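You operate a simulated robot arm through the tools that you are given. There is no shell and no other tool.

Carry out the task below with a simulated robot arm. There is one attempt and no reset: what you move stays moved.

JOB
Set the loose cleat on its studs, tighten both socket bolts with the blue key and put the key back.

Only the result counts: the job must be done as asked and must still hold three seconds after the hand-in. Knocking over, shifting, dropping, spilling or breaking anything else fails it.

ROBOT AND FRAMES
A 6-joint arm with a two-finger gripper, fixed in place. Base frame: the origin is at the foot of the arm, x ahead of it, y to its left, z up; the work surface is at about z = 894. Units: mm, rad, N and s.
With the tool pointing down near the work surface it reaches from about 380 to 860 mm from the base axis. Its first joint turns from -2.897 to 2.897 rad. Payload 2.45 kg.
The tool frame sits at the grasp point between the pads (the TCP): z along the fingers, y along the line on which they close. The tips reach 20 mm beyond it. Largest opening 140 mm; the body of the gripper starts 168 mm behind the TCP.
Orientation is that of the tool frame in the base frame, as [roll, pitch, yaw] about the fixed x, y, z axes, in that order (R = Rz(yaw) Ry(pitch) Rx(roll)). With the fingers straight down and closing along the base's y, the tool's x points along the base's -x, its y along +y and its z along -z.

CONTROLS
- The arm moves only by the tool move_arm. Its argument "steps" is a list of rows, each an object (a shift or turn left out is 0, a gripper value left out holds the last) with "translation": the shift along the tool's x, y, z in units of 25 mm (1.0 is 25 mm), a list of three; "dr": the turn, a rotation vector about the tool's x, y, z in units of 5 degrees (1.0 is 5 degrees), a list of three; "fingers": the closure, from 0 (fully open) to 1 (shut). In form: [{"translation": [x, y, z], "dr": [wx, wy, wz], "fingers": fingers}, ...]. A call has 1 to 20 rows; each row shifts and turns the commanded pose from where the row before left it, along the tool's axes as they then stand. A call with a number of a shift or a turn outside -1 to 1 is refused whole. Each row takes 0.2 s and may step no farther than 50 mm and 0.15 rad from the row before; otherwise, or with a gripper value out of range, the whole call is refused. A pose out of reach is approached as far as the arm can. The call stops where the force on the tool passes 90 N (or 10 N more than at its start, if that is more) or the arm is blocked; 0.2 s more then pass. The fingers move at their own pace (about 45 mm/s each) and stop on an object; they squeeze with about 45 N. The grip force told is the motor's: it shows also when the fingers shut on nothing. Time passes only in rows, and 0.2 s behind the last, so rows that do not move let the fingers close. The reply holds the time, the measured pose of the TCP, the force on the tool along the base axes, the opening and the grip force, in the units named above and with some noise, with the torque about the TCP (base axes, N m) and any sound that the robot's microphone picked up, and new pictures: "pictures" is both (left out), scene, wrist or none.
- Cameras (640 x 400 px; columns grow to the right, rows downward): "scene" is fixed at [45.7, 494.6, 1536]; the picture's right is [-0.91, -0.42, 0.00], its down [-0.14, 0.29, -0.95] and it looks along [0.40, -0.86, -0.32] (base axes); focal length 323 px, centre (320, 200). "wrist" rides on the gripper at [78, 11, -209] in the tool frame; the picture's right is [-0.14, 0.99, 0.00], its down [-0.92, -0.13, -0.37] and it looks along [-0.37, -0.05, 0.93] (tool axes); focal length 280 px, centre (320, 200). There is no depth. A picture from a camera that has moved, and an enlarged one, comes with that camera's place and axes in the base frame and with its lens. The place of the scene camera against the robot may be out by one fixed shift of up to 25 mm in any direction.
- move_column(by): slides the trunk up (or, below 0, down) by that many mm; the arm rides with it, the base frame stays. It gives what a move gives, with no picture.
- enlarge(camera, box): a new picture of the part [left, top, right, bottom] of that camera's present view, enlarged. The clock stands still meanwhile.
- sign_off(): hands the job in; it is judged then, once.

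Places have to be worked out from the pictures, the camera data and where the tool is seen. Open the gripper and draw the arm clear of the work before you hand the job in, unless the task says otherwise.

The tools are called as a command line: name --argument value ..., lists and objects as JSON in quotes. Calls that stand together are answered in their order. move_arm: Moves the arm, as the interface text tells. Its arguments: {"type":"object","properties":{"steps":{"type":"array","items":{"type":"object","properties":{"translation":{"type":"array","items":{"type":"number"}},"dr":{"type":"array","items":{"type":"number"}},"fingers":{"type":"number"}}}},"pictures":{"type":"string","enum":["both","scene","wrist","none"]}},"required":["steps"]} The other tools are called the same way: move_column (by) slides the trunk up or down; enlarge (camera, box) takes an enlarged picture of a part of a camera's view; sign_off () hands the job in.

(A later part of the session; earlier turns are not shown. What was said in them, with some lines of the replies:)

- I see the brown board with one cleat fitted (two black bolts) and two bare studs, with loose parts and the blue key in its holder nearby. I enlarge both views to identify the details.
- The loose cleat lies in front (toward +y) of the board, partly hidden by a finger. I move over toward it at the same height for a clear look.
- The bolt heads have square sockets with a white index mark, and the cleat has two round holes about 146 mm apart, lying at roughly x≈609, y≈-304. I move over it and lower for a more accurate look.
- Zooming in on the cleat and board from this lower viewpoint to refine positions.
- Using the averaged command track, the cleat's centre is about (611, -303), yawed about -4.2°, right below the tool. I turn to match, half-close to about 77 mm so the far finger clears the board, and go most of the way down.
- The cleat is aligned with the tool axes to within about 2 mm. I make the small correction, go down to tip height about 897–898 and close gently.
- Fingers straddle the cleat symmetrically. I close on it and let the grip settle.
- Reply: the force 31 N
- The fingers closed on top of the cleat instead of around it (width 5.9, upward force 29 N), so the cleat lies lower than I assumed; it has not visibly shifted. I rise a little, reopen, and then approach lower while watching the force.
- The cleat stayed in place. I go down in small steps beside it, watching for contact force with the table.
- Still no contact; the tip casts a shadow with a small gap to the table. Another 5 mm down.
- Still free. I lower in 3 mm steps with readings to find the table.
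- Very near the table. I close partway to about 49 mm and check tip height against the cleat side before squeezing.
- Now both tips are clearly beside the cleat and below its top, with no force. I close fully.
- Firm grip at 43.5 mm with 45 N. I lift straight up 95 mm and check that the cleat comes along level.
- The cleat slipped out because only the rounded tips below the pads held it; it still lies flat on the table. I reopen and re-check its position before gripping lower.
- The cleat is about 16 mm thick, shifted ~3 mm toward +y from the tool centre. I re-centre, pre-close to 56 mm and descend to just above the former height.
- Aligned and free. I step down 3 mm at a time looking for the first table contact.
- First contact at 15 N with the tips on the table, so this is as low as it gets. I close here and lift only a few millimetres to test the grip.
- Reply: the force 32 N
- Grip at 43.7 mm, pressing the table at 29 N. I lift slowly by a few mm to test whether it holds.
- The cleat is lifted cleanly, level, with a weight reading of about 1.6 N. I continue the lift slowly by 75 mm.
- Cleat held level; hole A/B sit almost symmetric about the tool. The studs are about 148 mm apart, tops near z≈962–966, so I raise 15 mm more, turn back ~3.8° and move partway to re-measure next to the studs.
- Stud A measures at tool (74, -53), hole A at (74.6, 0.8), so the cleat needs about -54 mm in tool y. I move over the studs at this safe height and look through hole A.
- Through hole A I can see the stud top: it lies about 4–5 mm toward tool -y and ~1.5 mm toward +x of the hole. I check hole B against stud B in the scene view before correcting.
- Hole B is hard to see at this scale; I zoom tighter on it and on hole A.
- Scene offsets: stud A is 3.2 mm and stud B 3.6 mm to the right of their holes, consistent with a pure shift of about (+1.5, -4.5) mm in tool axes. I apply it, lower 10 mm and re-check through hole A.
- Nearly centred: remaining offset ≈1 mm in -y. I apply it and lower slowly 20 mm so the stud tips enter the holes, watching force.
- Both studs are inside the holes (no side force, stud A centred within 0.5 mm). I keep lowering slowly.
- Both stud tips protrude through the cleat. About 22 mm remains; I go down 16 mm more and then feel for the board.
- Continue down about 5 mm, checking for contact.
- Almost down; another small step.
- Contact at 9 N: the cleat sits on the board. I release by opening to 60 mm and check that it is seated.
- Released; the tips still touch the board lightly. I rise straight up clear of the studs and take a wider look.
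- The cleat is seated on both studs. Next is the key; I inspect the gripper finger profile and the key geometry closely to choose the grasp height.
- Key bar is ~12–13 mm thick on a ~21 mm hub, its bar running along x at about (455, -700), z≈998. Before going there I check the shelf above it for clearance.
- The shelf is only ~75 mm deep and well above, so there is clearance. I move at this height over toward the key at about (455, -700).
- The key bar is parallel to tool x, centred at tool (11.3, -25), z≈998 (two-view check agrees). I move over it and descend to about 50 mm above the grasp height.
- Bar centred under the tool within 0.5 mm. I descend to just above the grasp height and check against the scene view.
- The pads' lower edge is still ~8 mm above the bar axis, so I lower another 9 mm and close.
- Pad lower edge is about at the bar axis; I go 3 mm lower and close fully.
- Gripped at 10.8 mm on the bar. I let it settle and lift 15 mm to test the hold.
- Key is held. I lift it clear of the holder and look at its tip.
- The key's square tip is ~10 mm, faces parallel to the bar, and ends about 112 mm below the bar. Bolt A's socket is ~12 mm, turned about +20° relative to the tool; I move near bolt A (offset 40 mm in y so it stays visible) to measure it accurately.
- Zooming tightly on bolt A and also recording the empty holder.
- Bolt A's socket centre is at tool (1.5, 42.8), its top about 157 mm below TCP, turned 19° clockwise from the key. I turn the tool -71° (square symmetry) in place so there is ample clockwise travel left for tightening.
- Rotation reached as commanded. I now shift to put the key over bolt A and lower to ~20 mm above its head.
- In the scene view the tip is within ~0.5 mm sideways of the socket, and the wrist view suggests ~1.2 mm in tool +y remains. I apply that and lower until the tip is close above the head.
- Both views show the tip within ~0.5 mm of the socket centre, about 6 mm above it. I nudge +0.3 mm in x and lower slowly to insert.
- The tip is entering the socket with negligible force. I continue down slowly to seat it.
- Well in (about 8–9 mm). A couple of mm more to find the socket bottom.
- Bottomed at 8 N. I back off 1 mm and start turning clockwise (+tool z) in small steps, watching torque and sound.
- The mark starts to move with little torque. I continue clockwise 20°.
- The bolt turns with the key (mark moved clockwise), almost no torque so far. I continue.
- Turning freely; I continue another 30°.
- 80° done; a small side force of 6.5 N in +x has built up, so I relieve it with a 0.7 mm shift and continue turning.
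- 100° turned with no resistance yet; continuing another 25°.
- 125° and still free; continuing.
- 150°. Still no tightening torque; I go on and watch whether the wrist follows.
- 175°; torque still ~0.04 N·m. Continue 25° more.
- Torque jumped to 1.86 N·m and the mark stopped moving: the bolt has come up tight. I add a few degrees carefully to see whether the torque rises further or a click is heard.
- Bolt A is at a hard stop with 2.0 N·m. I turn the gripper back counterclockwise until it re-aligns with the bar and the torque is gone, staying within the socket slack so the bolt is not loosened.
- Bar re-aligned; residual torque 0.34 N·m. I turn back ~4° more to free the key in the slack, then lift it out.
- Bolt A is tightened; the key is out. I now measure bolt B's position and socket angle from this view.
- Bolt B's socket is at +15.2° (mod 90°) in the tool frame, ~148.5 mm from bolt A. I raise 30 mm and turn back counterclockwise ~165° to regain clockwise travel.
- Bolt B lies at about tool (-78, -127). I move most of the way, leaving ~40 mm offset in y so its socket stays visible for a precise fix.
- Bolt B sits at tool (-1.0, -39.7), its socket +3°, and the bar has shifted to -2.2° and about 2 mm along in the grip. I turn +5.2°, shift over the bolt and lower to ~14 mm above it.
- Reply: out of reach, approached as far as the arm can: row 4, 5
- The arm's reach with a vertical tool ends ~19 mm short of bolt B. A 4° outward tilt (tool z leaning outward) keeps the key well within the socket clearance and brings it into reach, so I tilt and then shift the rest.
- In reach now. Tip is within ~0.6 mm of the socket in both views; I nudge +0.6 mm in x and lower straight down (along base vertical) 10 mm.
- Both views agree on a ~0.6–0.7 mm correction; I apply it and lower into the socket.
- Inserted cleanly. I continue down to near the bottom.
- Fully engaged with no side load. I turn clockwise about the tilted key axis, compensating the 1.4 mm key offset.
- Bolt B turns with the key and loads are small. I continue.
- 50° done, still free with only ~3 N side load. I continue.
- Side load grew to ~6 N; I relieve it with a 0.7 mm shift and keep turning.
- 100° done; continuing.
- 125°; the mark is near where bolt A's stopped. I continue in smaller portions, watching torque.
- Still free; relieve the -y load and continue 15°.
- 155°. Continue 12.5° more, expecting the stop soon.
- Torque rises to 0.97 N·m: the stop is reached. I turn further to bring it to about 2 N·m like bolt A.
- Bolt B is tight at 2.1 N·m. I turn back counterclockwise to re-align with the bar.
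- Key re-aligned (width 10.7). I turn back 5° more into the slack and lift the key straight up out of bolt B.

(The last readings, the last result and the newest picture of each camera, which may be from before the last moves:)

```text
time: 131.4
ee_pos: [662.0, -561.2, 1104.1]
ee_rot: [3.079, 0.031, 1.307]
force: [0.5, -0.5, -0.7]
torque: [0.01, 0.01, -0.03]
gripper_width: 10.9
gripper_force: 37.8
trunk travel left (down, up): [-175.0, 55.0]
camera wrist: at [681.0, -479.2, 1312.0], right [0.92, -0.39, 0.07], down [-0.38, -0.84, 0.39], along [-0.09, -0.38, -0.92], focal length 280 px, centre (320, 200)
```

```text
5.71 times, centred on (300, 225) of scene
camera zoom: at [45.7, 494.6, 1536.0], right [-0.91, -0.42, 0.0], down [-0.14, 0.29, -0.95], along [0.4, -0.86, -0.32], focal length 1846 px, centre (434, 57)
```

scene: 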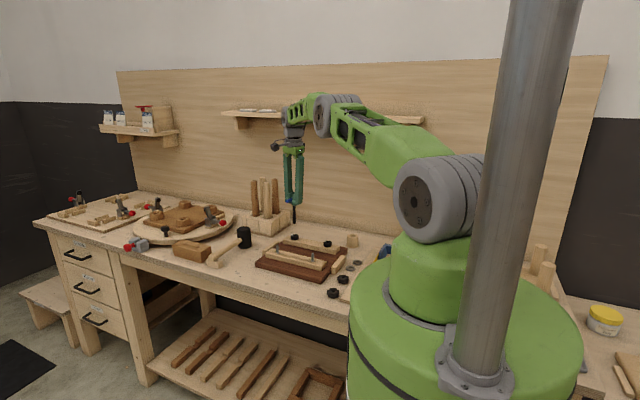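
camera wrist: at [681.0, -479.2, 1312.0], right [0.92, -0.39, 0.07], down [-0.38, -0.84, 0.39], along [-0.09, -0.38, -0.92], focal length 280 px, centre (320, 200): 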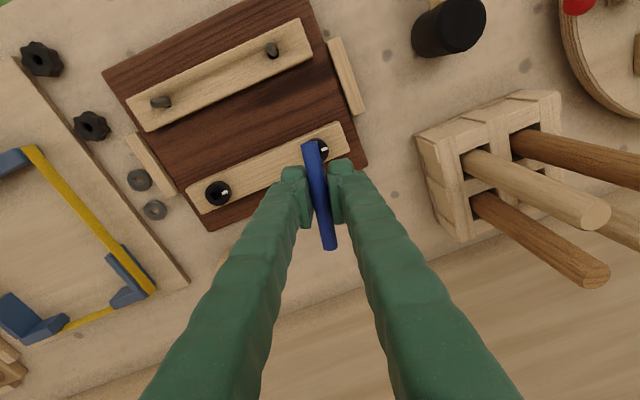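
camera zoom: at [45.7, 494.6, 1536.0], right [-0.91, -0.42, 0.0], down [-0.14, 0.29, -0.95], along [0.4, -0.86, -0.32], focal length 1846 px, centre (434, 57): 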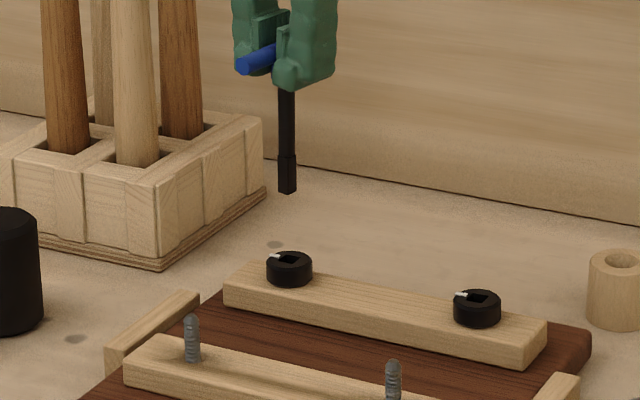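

Both bolts are tight and the key is free. I move inward, remove the tilt, and start turning back to the original key orientation for the holder.

move_arm --steps '[{"translation": [-0.256, -0.69, -0.034]}, {"translation": [-0.256, -0.69, -0.034]}, {"translation": [-0.256, -0.69, -0.034]}, {"translation": [-0.256, -0.69, -0.034]}, {"translation": [-0.256, -0.69, -0.034]}, {"translation": [-0.256, -0.69, -0.034]}, {"dr": [0.716, 0.355, 0]}, {"dr": [0, 0, -0.95]}, {"dr": [0, 0, -0.95]}, {"dr": [0, 0, -0.95]}, {"dr": [0, 0, -0.95]}, {"dr": [0, 0, -0.95]}, {"dr": [0, 0, -0.95]}, {"dr": [0, 0, -0.95]}, {"dr": [0, 0, -0.95]}, {"dr": [0, 0, -0.95]}, {"dr": [0, 0, -0.95]}, {}]' --pictures "none"

move_arm --steps '[{"dr": [0, 0, -0.95]}, {"dr": [0, 0, -0.95]}, {"dr": [0, 0, -0.95]}, {"dr": [0, 0, -0.95]}, {"dr": [0, 0, -0.95]}, {"dr": [0, 0, -0.95]}, {"dr": [0, 0, -0.95]}, {"dr": [0, 0, -0.95]}, {"dr": [0, 0, -0.95]}, {"dr": [0, 0, -0.95]}, {"dr": [0, 0, -0.95]}, {"dr": [0, 0, -0.95]}, {}, {}]'

```text
time: 135.2
ee_pos: [550.6, -571.4, 1105.5]
ee_rot: [3.14, 0.001, 2.137]
force: [-0.1, -0.7, -0.8]
torque: [0.04, -0.02, -0.02]
gripper_width: 11.0
gripper_force: 38.1
trunk travel left (down, up): [-175.0, 55.0]
```

```text
time: 138.2
ee_pos: [551.3, -569.8, 1106.8]
ee_rot: [3.141, 0.001, 3.133]
force: [-0.4, 0.6, -1.1]
torque: [0.01, -0.01, 0.01]
gripper_width: 10.6
gripper_force: 38.1
trunk travel left (down, up): [-175.0, 55.0]
camera wrist: at [473.1, -558.7, 1315.4], right [0.15, 0.99, 0.0], down [0.92, -0.14, 0.37], along [0.37, -0.05, -0.93], focal length 280 px, centre (320, 200)
```

scene: 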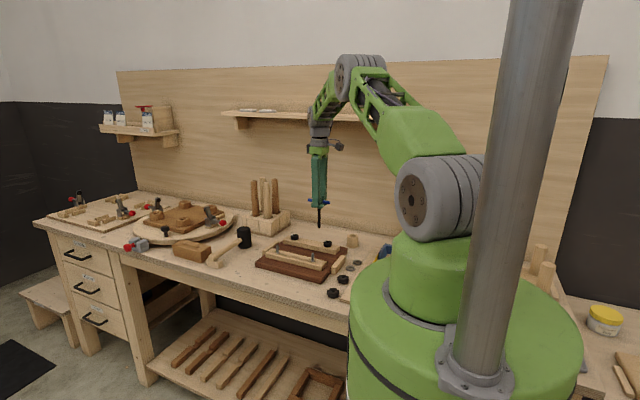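
wrist: 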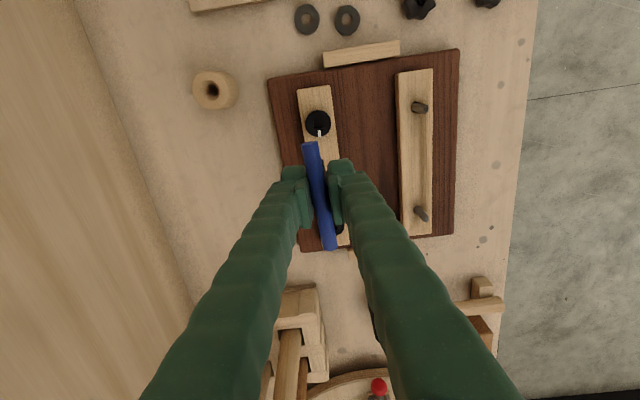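

Tool is vertical at the original yaw. I move to 40 mm beside the holder to fix its position relative to the key.

move_arm --steps '[{"translation": [0.48, -0.45, 0]}, {"translation": [0.48, -0.45, 0]}, {"translation": [0.48, -0.45, 0]}, {"translation": [0.48, -0.45, 0]}, {"translation": [0.48, -0.45, 0]}, {"translation": [0.48, -0.45, 0]}, {"translation": [0.48, -0.45, 0]}, {"translation": [0.48, -0.45, 0]}, {}, {}]' --pictures "wrist"

enlarge --camera "wrist" --box '[250, 110, 330, 180]'

enlarge --camera "wrist" --box '[280, 110, 370, 250]'

enlarge --camera "scene" --box '[325, 180, 375, 255]'

```text
time: 140.4
ee_pos: [454.3, -660.3, 1104.8]
ee_rot: [3.141, 0.0, 3.133]
force: [0.6, 0.2, -1.7]
torque: [0.01, 0.04, 0.02]
gripper_width: 10.8
gripper_force: 37.9
trunk travel left (down, up): [-175.0, 55.0]
camera wrist: at [376.1, -648.3, 1314.6], right [0.15, 0.99, 0.0], down [0.92, -0.14, 0.37], along [0.37, -0.05, -0.93], focal length 280 px, centre (320, 200)
```

wrist: 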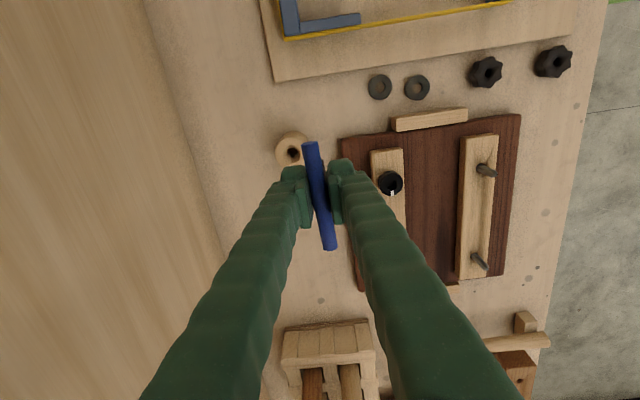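

```text
5.71 times, centred on (290, 145) of wrist
camera zoom: at [376.1, -648.3, 1314.6], right [0.15, 0.99, 0.0], down [0.92, -0.14, 0.37], along [0.37, -0.05, -0.93], focal length 1602 px, centre (491, 514)
```

zoom: 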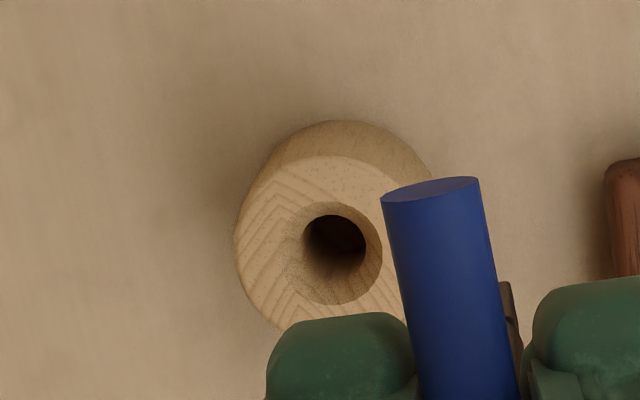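

```text
2.86 times, centred on (325, 180) of wrist
camera zoom: at [376.1, -648.3, 1314.6], right [0.15, 0.99, 0.0], down [0.92, -0.14, 0.37], along [0.37, -0.05, -0.93], focal length 801 px, centre (306, 257)
```

zoom: 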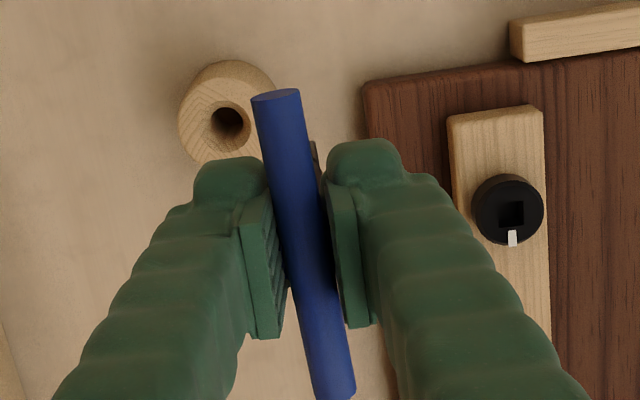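

```text
5.33 times, centred on (350, 218) of scene
camera zoom: at [45.7, 494.6, 1536.0], right [-0.91, -0.42, 0.0], down [-0.14, 0.29, -0.95], along [0.4, -0.86, -0.32], focal length 1723 px, centre (160, 107)
```

zoom: 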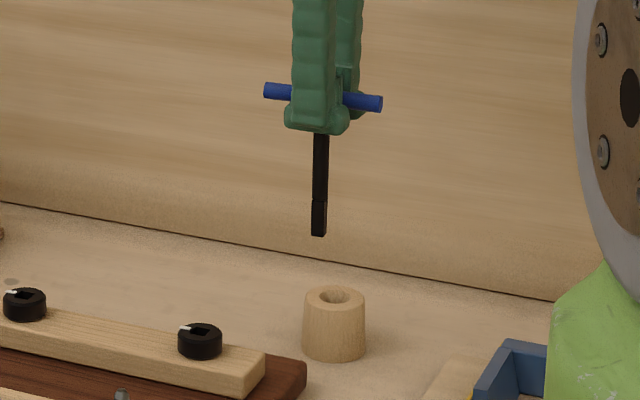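

Holder rim is at tool (-1.7, -39.8) and the key tip at about (-2.8, 0.4). I shift by (+1.1, -40.2) mm and lower to ~14 mm above the holder.

move_arm --steps '[{"translation": [0.011, -0.402, 0]}, {"translation": [0.011, -0.402, 0]}, {"translation": [0.011, -0.402, 0]}, {"translation": [0.011, -0.402, 0]}, {"translation": [0, 0, 0.5]}, {"translation": [0, 0, 0.5]}, {"translation": [0, 0, 0.5]}, {"translation": [0, 0, 0.5]}, {}, {}]' --pictures "wrist"

enlarge --camera "scene" --box '[335, 215, 371, 250]'

enlarge --camera "wrist" --box '[285, 120, 355, 190]'

```text
time: 142.6
ee_pos: [451.5, -700.9, 1055.2]
ee_rot: [3.141, -0.001, 3.133]
force: [-0.1, -0.1, 0.3]
torque: [0.01, 0.03, -0.01]
gripper_width: 10.7
gripper_force: 37.3
trunk travel left (down, up): [-175.0, 55.0]
camera wrist: at [373.8, -688.2, 1263.9], right [0.15, 0.99, 0.0], down [0.92, -0.14, 0.37], along [0.37, -0.05, -0.93], focal length 280 px, centre (320, 200)
```

wrist: 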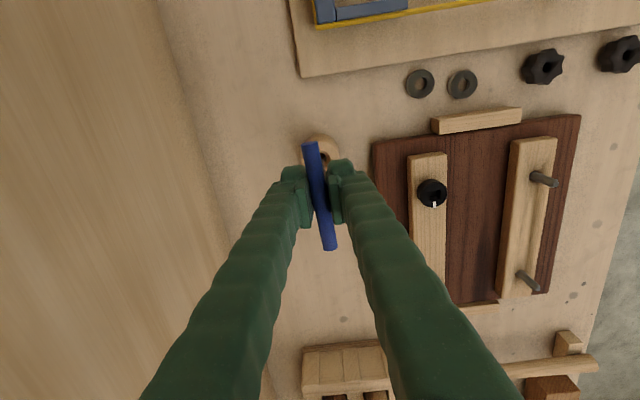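

```text
11.43 times, centred on (353, 232) of scene
camera zoom: at [45.7, 494.6, 1536.0], right [-0.91, -0.42, 0.0], down [-0.14, 0.29, -0.95], along [0.4, -0.86, -0.32], focal length 3693 px, centre (-57, -171)
```

zoom: 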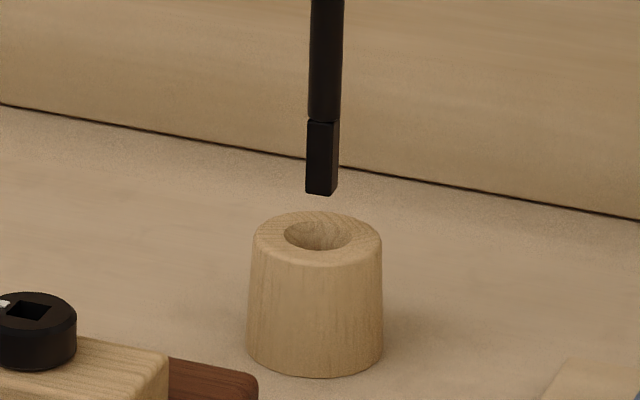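

```text
5.71 times, centred on (320, 155) of wrist
camera zoom: at [373.8, -688.2, 1263.9], right [0.15, 0.99, 0.0], down [0.92, -0.14, 0.37], along [0.37, -0.05, -0.93], focal length 1602 px, centre (320, 457)
```

zoom: 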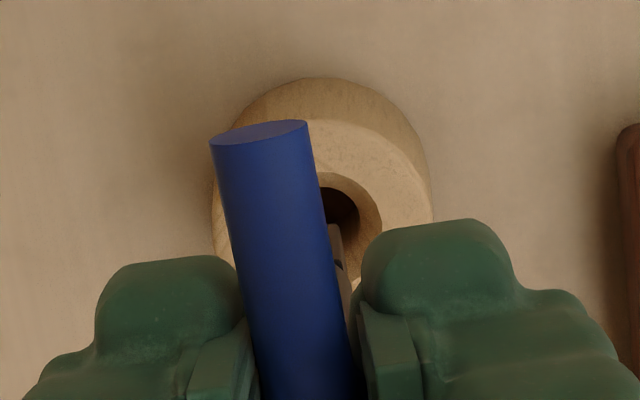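

Tip is ~1 mm off in the scene view; the chamfered hole is wide. I correct 1.2 mm in -x and lower slowly into the holder.

move_arm --steps '[{"translation": [-0.048, 0.01, 0]}, {"translation": [0, 0, 0.2]}, {"translation": [0, 0, 0.2]}, {"translation": [0, 0, 0.2]}, {"translation": [0, 0, 0.2]}, {"translation": [0, 0, 0.2]}, {}]' --pictures "wrist"

enlarge --camera "scene" --box '[335, 215, 371, 250]'

enlarge --camera "wrist" --box '[285, 120, 355, 190]'

```text
time: 144.2
ee_pos: [454.5, -699.1, 1030.8]
ee_rot: [3.14, -0.001, 3.132]
force: [-0.1, 0.6, -1.4]
torque: [0.07, 0.09, 0.01]
gripper_width: 10.8
gripper_force: 37.4
trunk travel left (down, up): [-175.0, 55.0]
camera wrist: at [375.9, -688.0, 1239.4], right [0.15, 0.99, 0.0], down [0.92, -0.14, 0.37], along [0.37, -0.05, -0.93], focal length 280 px, centre (320, 200)
```

wrist: 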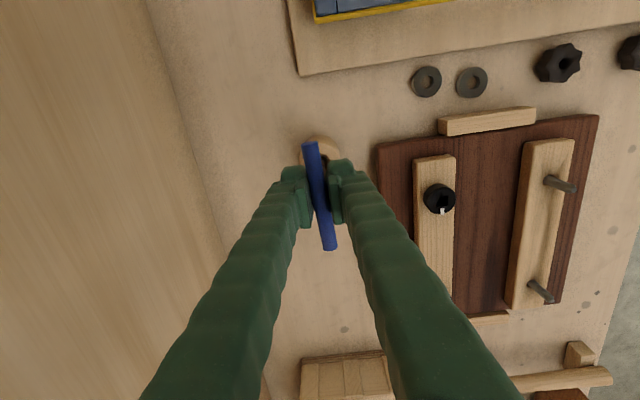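

```text
11.43 times, centred on (353, 232) of scene
camera zoom: at [45.7, 494.6, 1536.0], right [-0.91, -0.42, 0.0], down [-0.14, 0.29, -0.95], along [0.4, -0.86, -0.32], focal length 3693 px, centre (-57, -171)
```

zoom: 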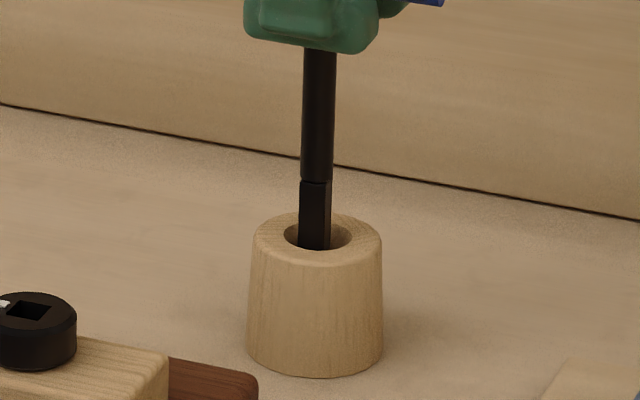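

```text
5.71 times, centred on (320, 155) of wrist
camera zoom: at [375.9, -688.0, 1239.4], right [0.15, 0.99, 0.0], down [0.92, -0.14, 0.37], along [0.37, -0.05, -0.93], focal length 1602 px, centre (320, 457)
```

zoom: 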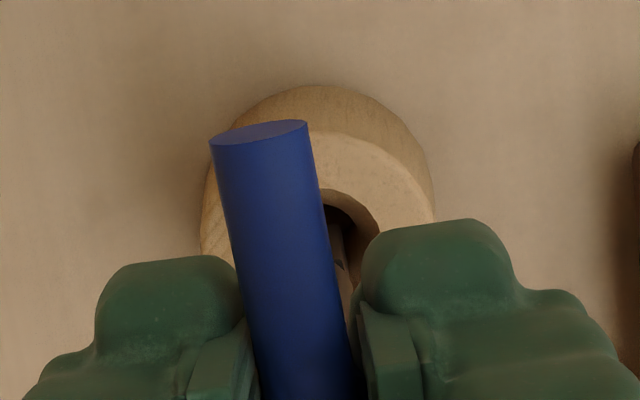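

Tip is inside the funnel. I nudge 0.7 mm back and continue lowering, watching force.

move_arm --steps '[{"translation": [0.028, 0, 0]}, {"translation": [0, 0, 0.1]}, {"translation": [0, 0, 0.1]}, {"translation": [0, 0, 0.1]}, {"translation": [0, 0, 0.1]}, {"translation": [0, 0, 0.1]}, {"translation": [0, 0, 0.1]}, {}]' --pictures "none"

enlarge --camera "scene" --box '[335, 205, 375, 250]'

```text
time: 146.0
ee_pos: [454.0, -700.2, 1015.1]
ee_rot: [3.141, 0.002, 3.133]
force: [-0.4, 0.5, -1.3]
torque: [0.01, 0.02, -0.01]
gripper_width: 10.7
gripper_force: 38.2
trunk travel left (down, up): [-175.0, 55.0]
```

```text
8.89 times, centred on (355, 228) of scene
camera zoom: at [45.7, 494.6, 1536.0], right [-0.91, -0.42, 0.0], down [-0.14, 0.29, -0.95], along [0.4, -0.86, -0.32], focal length 2872 px, centre (9, -44)
```

zoom: 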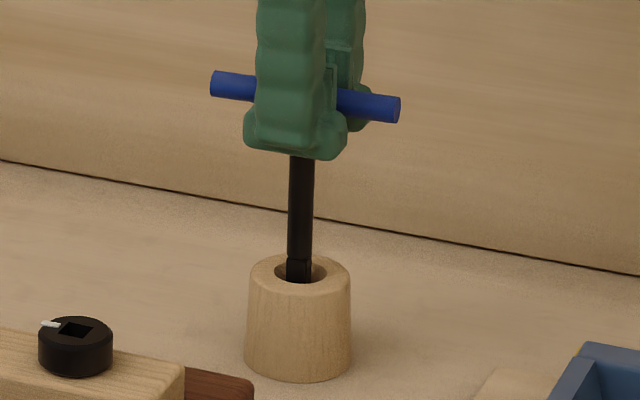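

No contact force; the shaft is going in cleanly. I lower the remaining ~15 mm in small steps.

move_arm --steps '[{"translation": [0, 0, 0.1]}, {"translation": [0, 0, 0.1]}, {"translation": [0, 0, 0.1]}, {"translation": [0, 0, 0.1]}, {"translation": [0, 0, 0.1]}, {}]' --pictures "none"

```text
time: 147.4
ee_pos: [453.5, -698.4, 1003.1]
ee_rot: [-3.141, 0.0, 3.131]
force: [-0.6, 0.4, -1.0]
torque: [0.0, 0.02, 0.04]
gripper_width: 10.8
gripper_force: 38.8
trunk travel left (down, up): [-175.0, 55.0]
```

move_arm --steps '[{"translation": [0, 0, 0.08]}, {"translation": [0, 0, 0.06]}, {}]' --pictures "none"

enlarge --camera "scene" --box '[335, 205, 375, 250]'

```text
time: 148.2
ee_pos: [453.7, -699.7, 999.4]
ee_rot: [-3.141, 0.0, 3.134]
force: [-0.2, -0.8, -1.6]
torque: [-0.01, 0.01, 0.03]
gripper_width: 10.6
gripper_force: 38.2
trunk travel left (down, up): [-175.0, 55.0]
```

```text
8.89 times, centred on (355, 228) of scene
camera zoom: at [45.7, 494.6, 1536.0], right [-0.91, -0.42, 0.0], down [-0.14, 0.29, -0.95], along [0.4, -0.86, -0.32], focal length 2872 px, centre (9, -44)
```

zoom: 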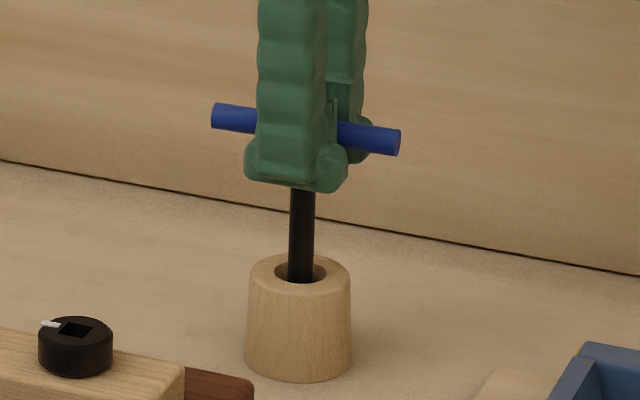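

The bar is about 4 mm above its original height. I go down until the key touches bottom.

move_arm --steps '[{"translation": [0, 0, 0.06]}, {"translation": [0, 0, 0.06]}, {}]' --pictures "none"

```text
time: 149.0
ee_pos: [452.1, -699.7, 996.4]
ee_rot: [-3.14, -0.001, 3.134]
force: [0.6, 1.0, -0.8]
torque: [0.0, -0.03, 0.04]
gripper_width: 10.7
gripper_force: 37.5
trunk travel left (down, up): [-175.0, 55.0]
```

move_arm --steps '[{"translation": [0, 0, 0.05]}, {}]' --pictures "none"

enlarge --camera "scene" --box '[335, 205, 375, 250]'

```text
time: 149.6
ee_pos: [452.6, -699.1, 994.8]
ee_rot: [-3.141, 0.0, 3.133]
force: [-0.6, 1.1, -1.1]
torque: [0.0, -0.02, 0.01]
gripper_width: 10.8
gripper_force: 38.3
trunk travel left (down, up): [-175.0, 55.0]
```

```text
8.89 times, centred on (355, 228) of scene
camera zoom: at [45.7, 494.6, 1536.0], right [-0.91, -0.42, 0.0], down [-0.14, 0.29, -0.95], along [0.4, -0.86, -0.32], focal length 2872 px, centre (9, -44)
```

zoom: 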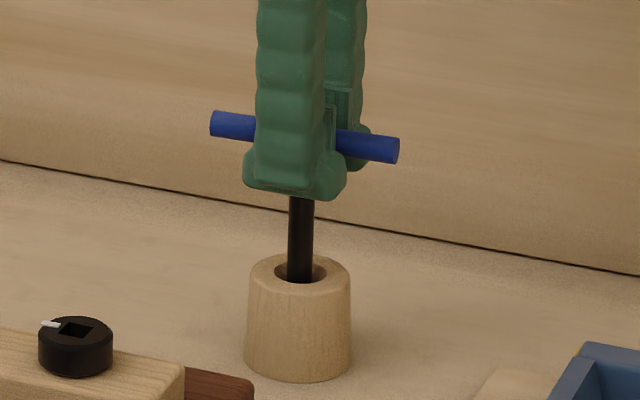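

Bar is at its original height in the picture. One more 1 mm step to feel contact.

move_arm --steps '[{"translation": [0, 0, 0.05]}, {}]' --pictures "none"

```text
time: 150.2
ee_pos: [454.2, -698.2, 994.8]
ee_rot: [3.141, 0.001, 3.132]
force: [-1.1, -0.8, 3.0]
torque: [-0.01, 0.09, -0.01]
gripper_width: 10.7
gripper_force: 38.0
trunk travel left (down, up): [-175.0, 55.0]
```

Light contact at the bottom (force changed from -1.1 to +3 N). I open the fingers moderately to release the key.

move_arm --steps '[{"fingers": 0.85}, {}, {}, {"fingers": 0.7}, {}, {}]' --pictures "wrist"

enlarge --camera "scene" --box '[335, 205, 375, 250]'

enlarge --camera "wrist" --box '[270, 110, 370, 260]'

```text
time: 151.6
ee_pos: [454.1, -699.8, 994.1]
ee_rot: [3.141, 0.0, 3.13]
force: [0.3, -0.2, 0.1]
torque: [-0.01, -0.05, 0.03]
gripper_width: 42.1
gripper_force: 0.1
trunk travel left (down, up): [-175.0, 55.0]
camera wrist: at [375.0, -687.6, 1203.0], right [0.15, 0.99, 0.0], down [0.92, -0.14, 0.37], along [0.37, -0.05, -0.93], focal length 280 px, centre (320, 200)
```

wrist: 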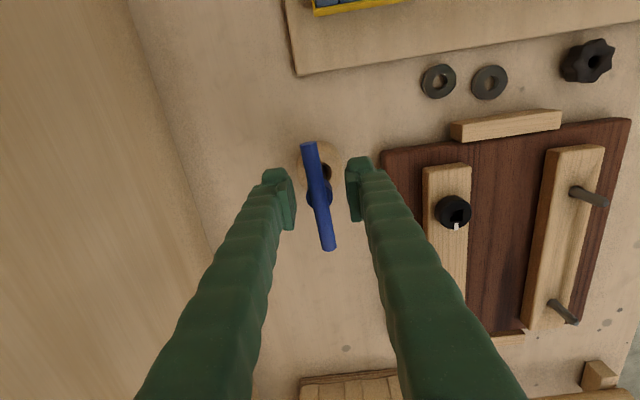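

```text
8.89 times, centred on (355, 228) of scene
camera zoom: at [45.7, 494.6, 1536.0], right [-0.91, -0.42, 0.0], down [-0.14, 0.29, -0.95], along [0.4, -0.86, -0.32], focal length 2872 px, centre (9, -44)
```

zoom: 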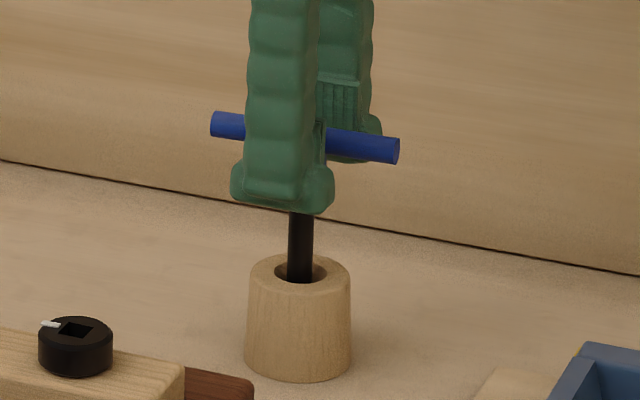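

```text
2.67 times, centred on (320, 185) of wrist
camera zoom: at [375.0, -687.6, 1203.0], right [0.15, 0.99, 0.0], down [0.92, -0.14, 0.37], along [0.37, -0.05, -0.93], focal length 748 px, centre (320, 240)
```

zoom: 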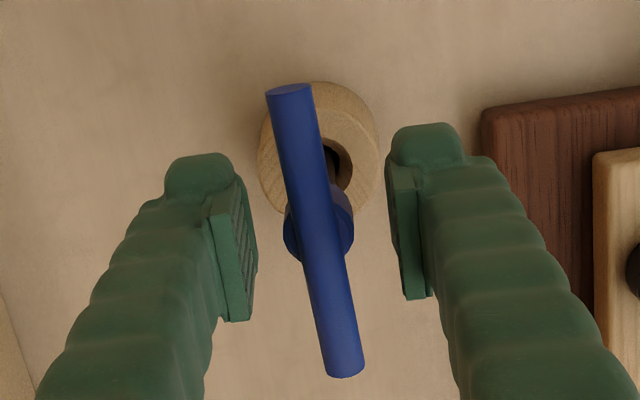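

The key stands in its holder, free of the fingers. I rise straight up, slowly at first, then retreat toward the start pose.

move_arm --steps '[{"translation": [0, 0, -0.2]}, {"translation": [0, 0, -0.4]}, {"translation": [0, 0, -0.6]}, {"translation": [0, 0, -0.8]}, {"translation": [0, 0, -1]}, {"translation": [0, 0, -1]}, {"translation": [0, 0, -1]}, {"translation": [0, 0, -1]}, {"translation": [0.4, 0.8, -0.6]}, {"translation": [0.6, 0.8, -0.6]}, {"translation": [0.6, 0.8, -0.6]}, {"translation": [0.8, 0.8, -0.6]}, {"translation": [0.8, 0.8, -0.6]}, {"translation": [0.8, 0.8, -0.4]}, {"translation": [0.8, 0.8, 0]}, {"translation": [0.8, 0.8, 0]}, {}, {}]'

enlarge --camera "scene" --box '[245, 205, 370, 295]'

enlarge --camera "wrist" --box '[200, 140, 460, 330]'

```text
time: 155.4
ee_pos: [313.8, -536.7, 1230.2]
ee_rot: [3.141, 0.003, 3.133]
force: [-0.6, 0.4, 0.4]
torque: [-0.02, 0.0, -0.01]
gripper_width: 42.1
gripper_force: 0.0
trunk travel left (down, up): [-175.0, 55.0]
camera wrist: at [235.6, -526.1, 1439.5], right [0.15, 0.99, 0.0], down [0.92, -0.14, 0.37], along [0.37, -0.05, -0.93], focal length 280 px, centre (320, 200)
```

scene: 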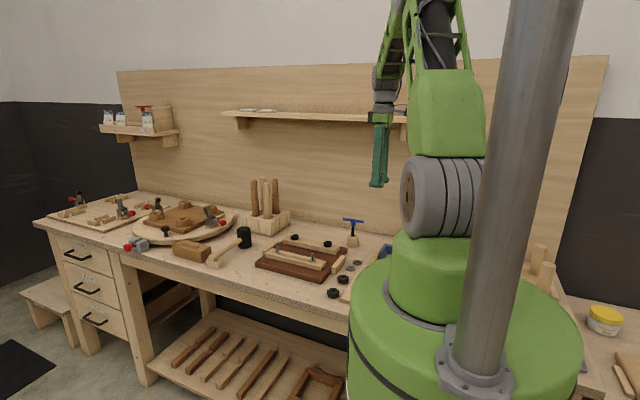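
wrist: 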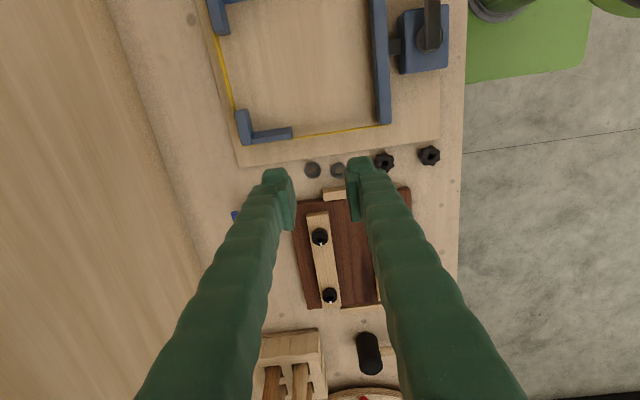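

```text
4.44 times, centred on (308, 250) of scene
camera zoom: at [45.7, 494.6, 1536.0], right [-0.91, -0.42, 0.0], down [-0.14, 0.29, -0.95], along [0.4, -0.86, -0.32], focal length 1436 px, centre (376, -22)
```

zoom: 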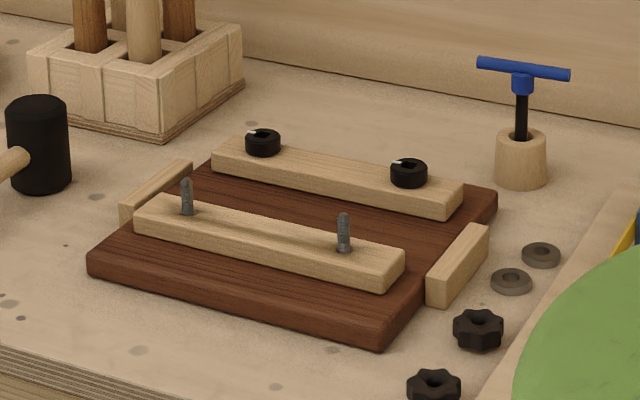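

```text
2.11 times, centred on (330, 235) of wrist
camera zoom: at [235.6, -526.1, 1439.5], right [0.15, 0.99, 0.0], down [0.92, -0.14, 0.37], along [0.37, -0.05, -0.93], focal length 590 px, centre (299, 126)
```

zoom: 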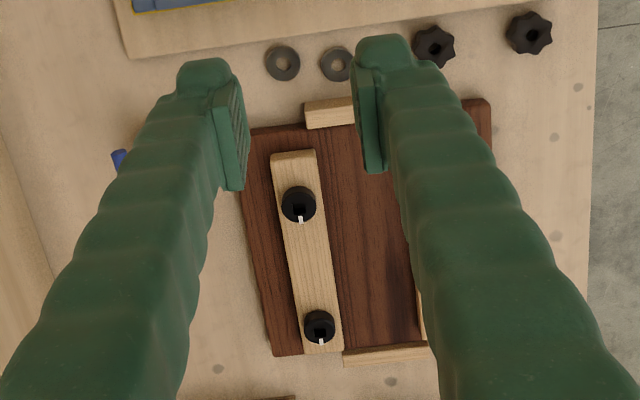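

Everything is in place: the cleat sits flush on its studs, both bolt marks ended at the same tight position, and the key stands in its holder. I open the gripper fully, well clear of the work.

move_arm --steps '[{"fingers": 0}, {}, {}, {}, {}, {}, {}]' --pictures "scene"

enlarge --camera "scene" --box '[330, 205, 380, 255]'

```text
time: 157.0
ee_pos: [314.1, -537.7, 1230.5]
ee_rot: [-3.141, 0.0, 3.132]
force: [0.7, -0.8, 0.4]
torque: [0.03, -0.01, 0.01]
gripper_width: 140.0
gripper_force: 0.0
trunk travel left (down, up): [-175.0, 55.0]
```

scene: 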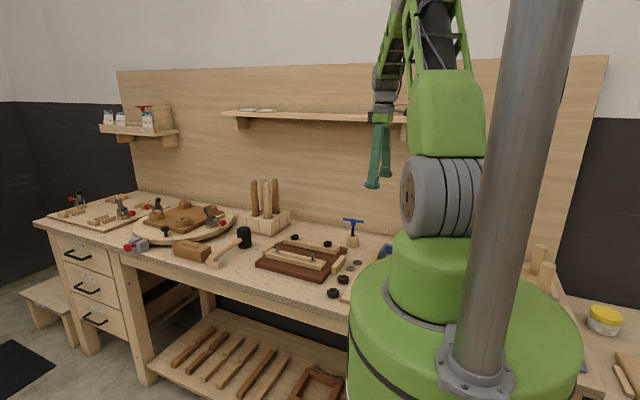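

```text
8.00 times, centred on (355, 230) of scene
camera zoom: at [45.7, 494.6, 1536.0], right [-0.91, -0.42, 0.0], down [-0.14, 0.29, -0.95], along [0.4, -0.86, -0.32], focal length 2585 px, centre (40, -40)
```

zoom: 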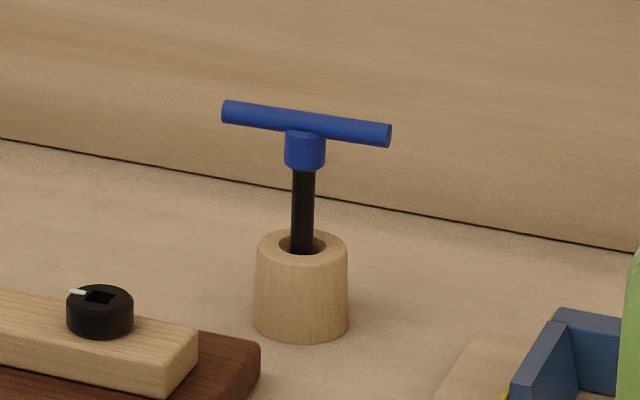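

The gripper is open and clear, the key stands upright in its holder, and nothing else has been disturbed. I hand the job in.

sign_off

```text
The job is handed in.
```

The loose cleat is on its studs, both socket bolts are tight, and the blue key is back in its holder. I've handed the job in but have not seen the judgement.

- **Cleat:** It sits flush on the board with both studs through its holes. My first grip slipped and moved it about 3 mm on the table. The second grip held, and I lowered it onto the studs with no side force.
- **Bolts:** Each turned about 150° clockwise and then came to a hard stop. I finished both at about 2 N·m, and their white marks ended at the same angle. The second bolt was about 19 mm out of reach with the tool vertical, so I tilted the tool 4° to turn it.
- **Key:** It stands upright in the holder at its original height.

The gripper is open and clear of the work. The last pictures show nothing else moved. I left the washers and star knobs where they were, since you didn't ask for them.
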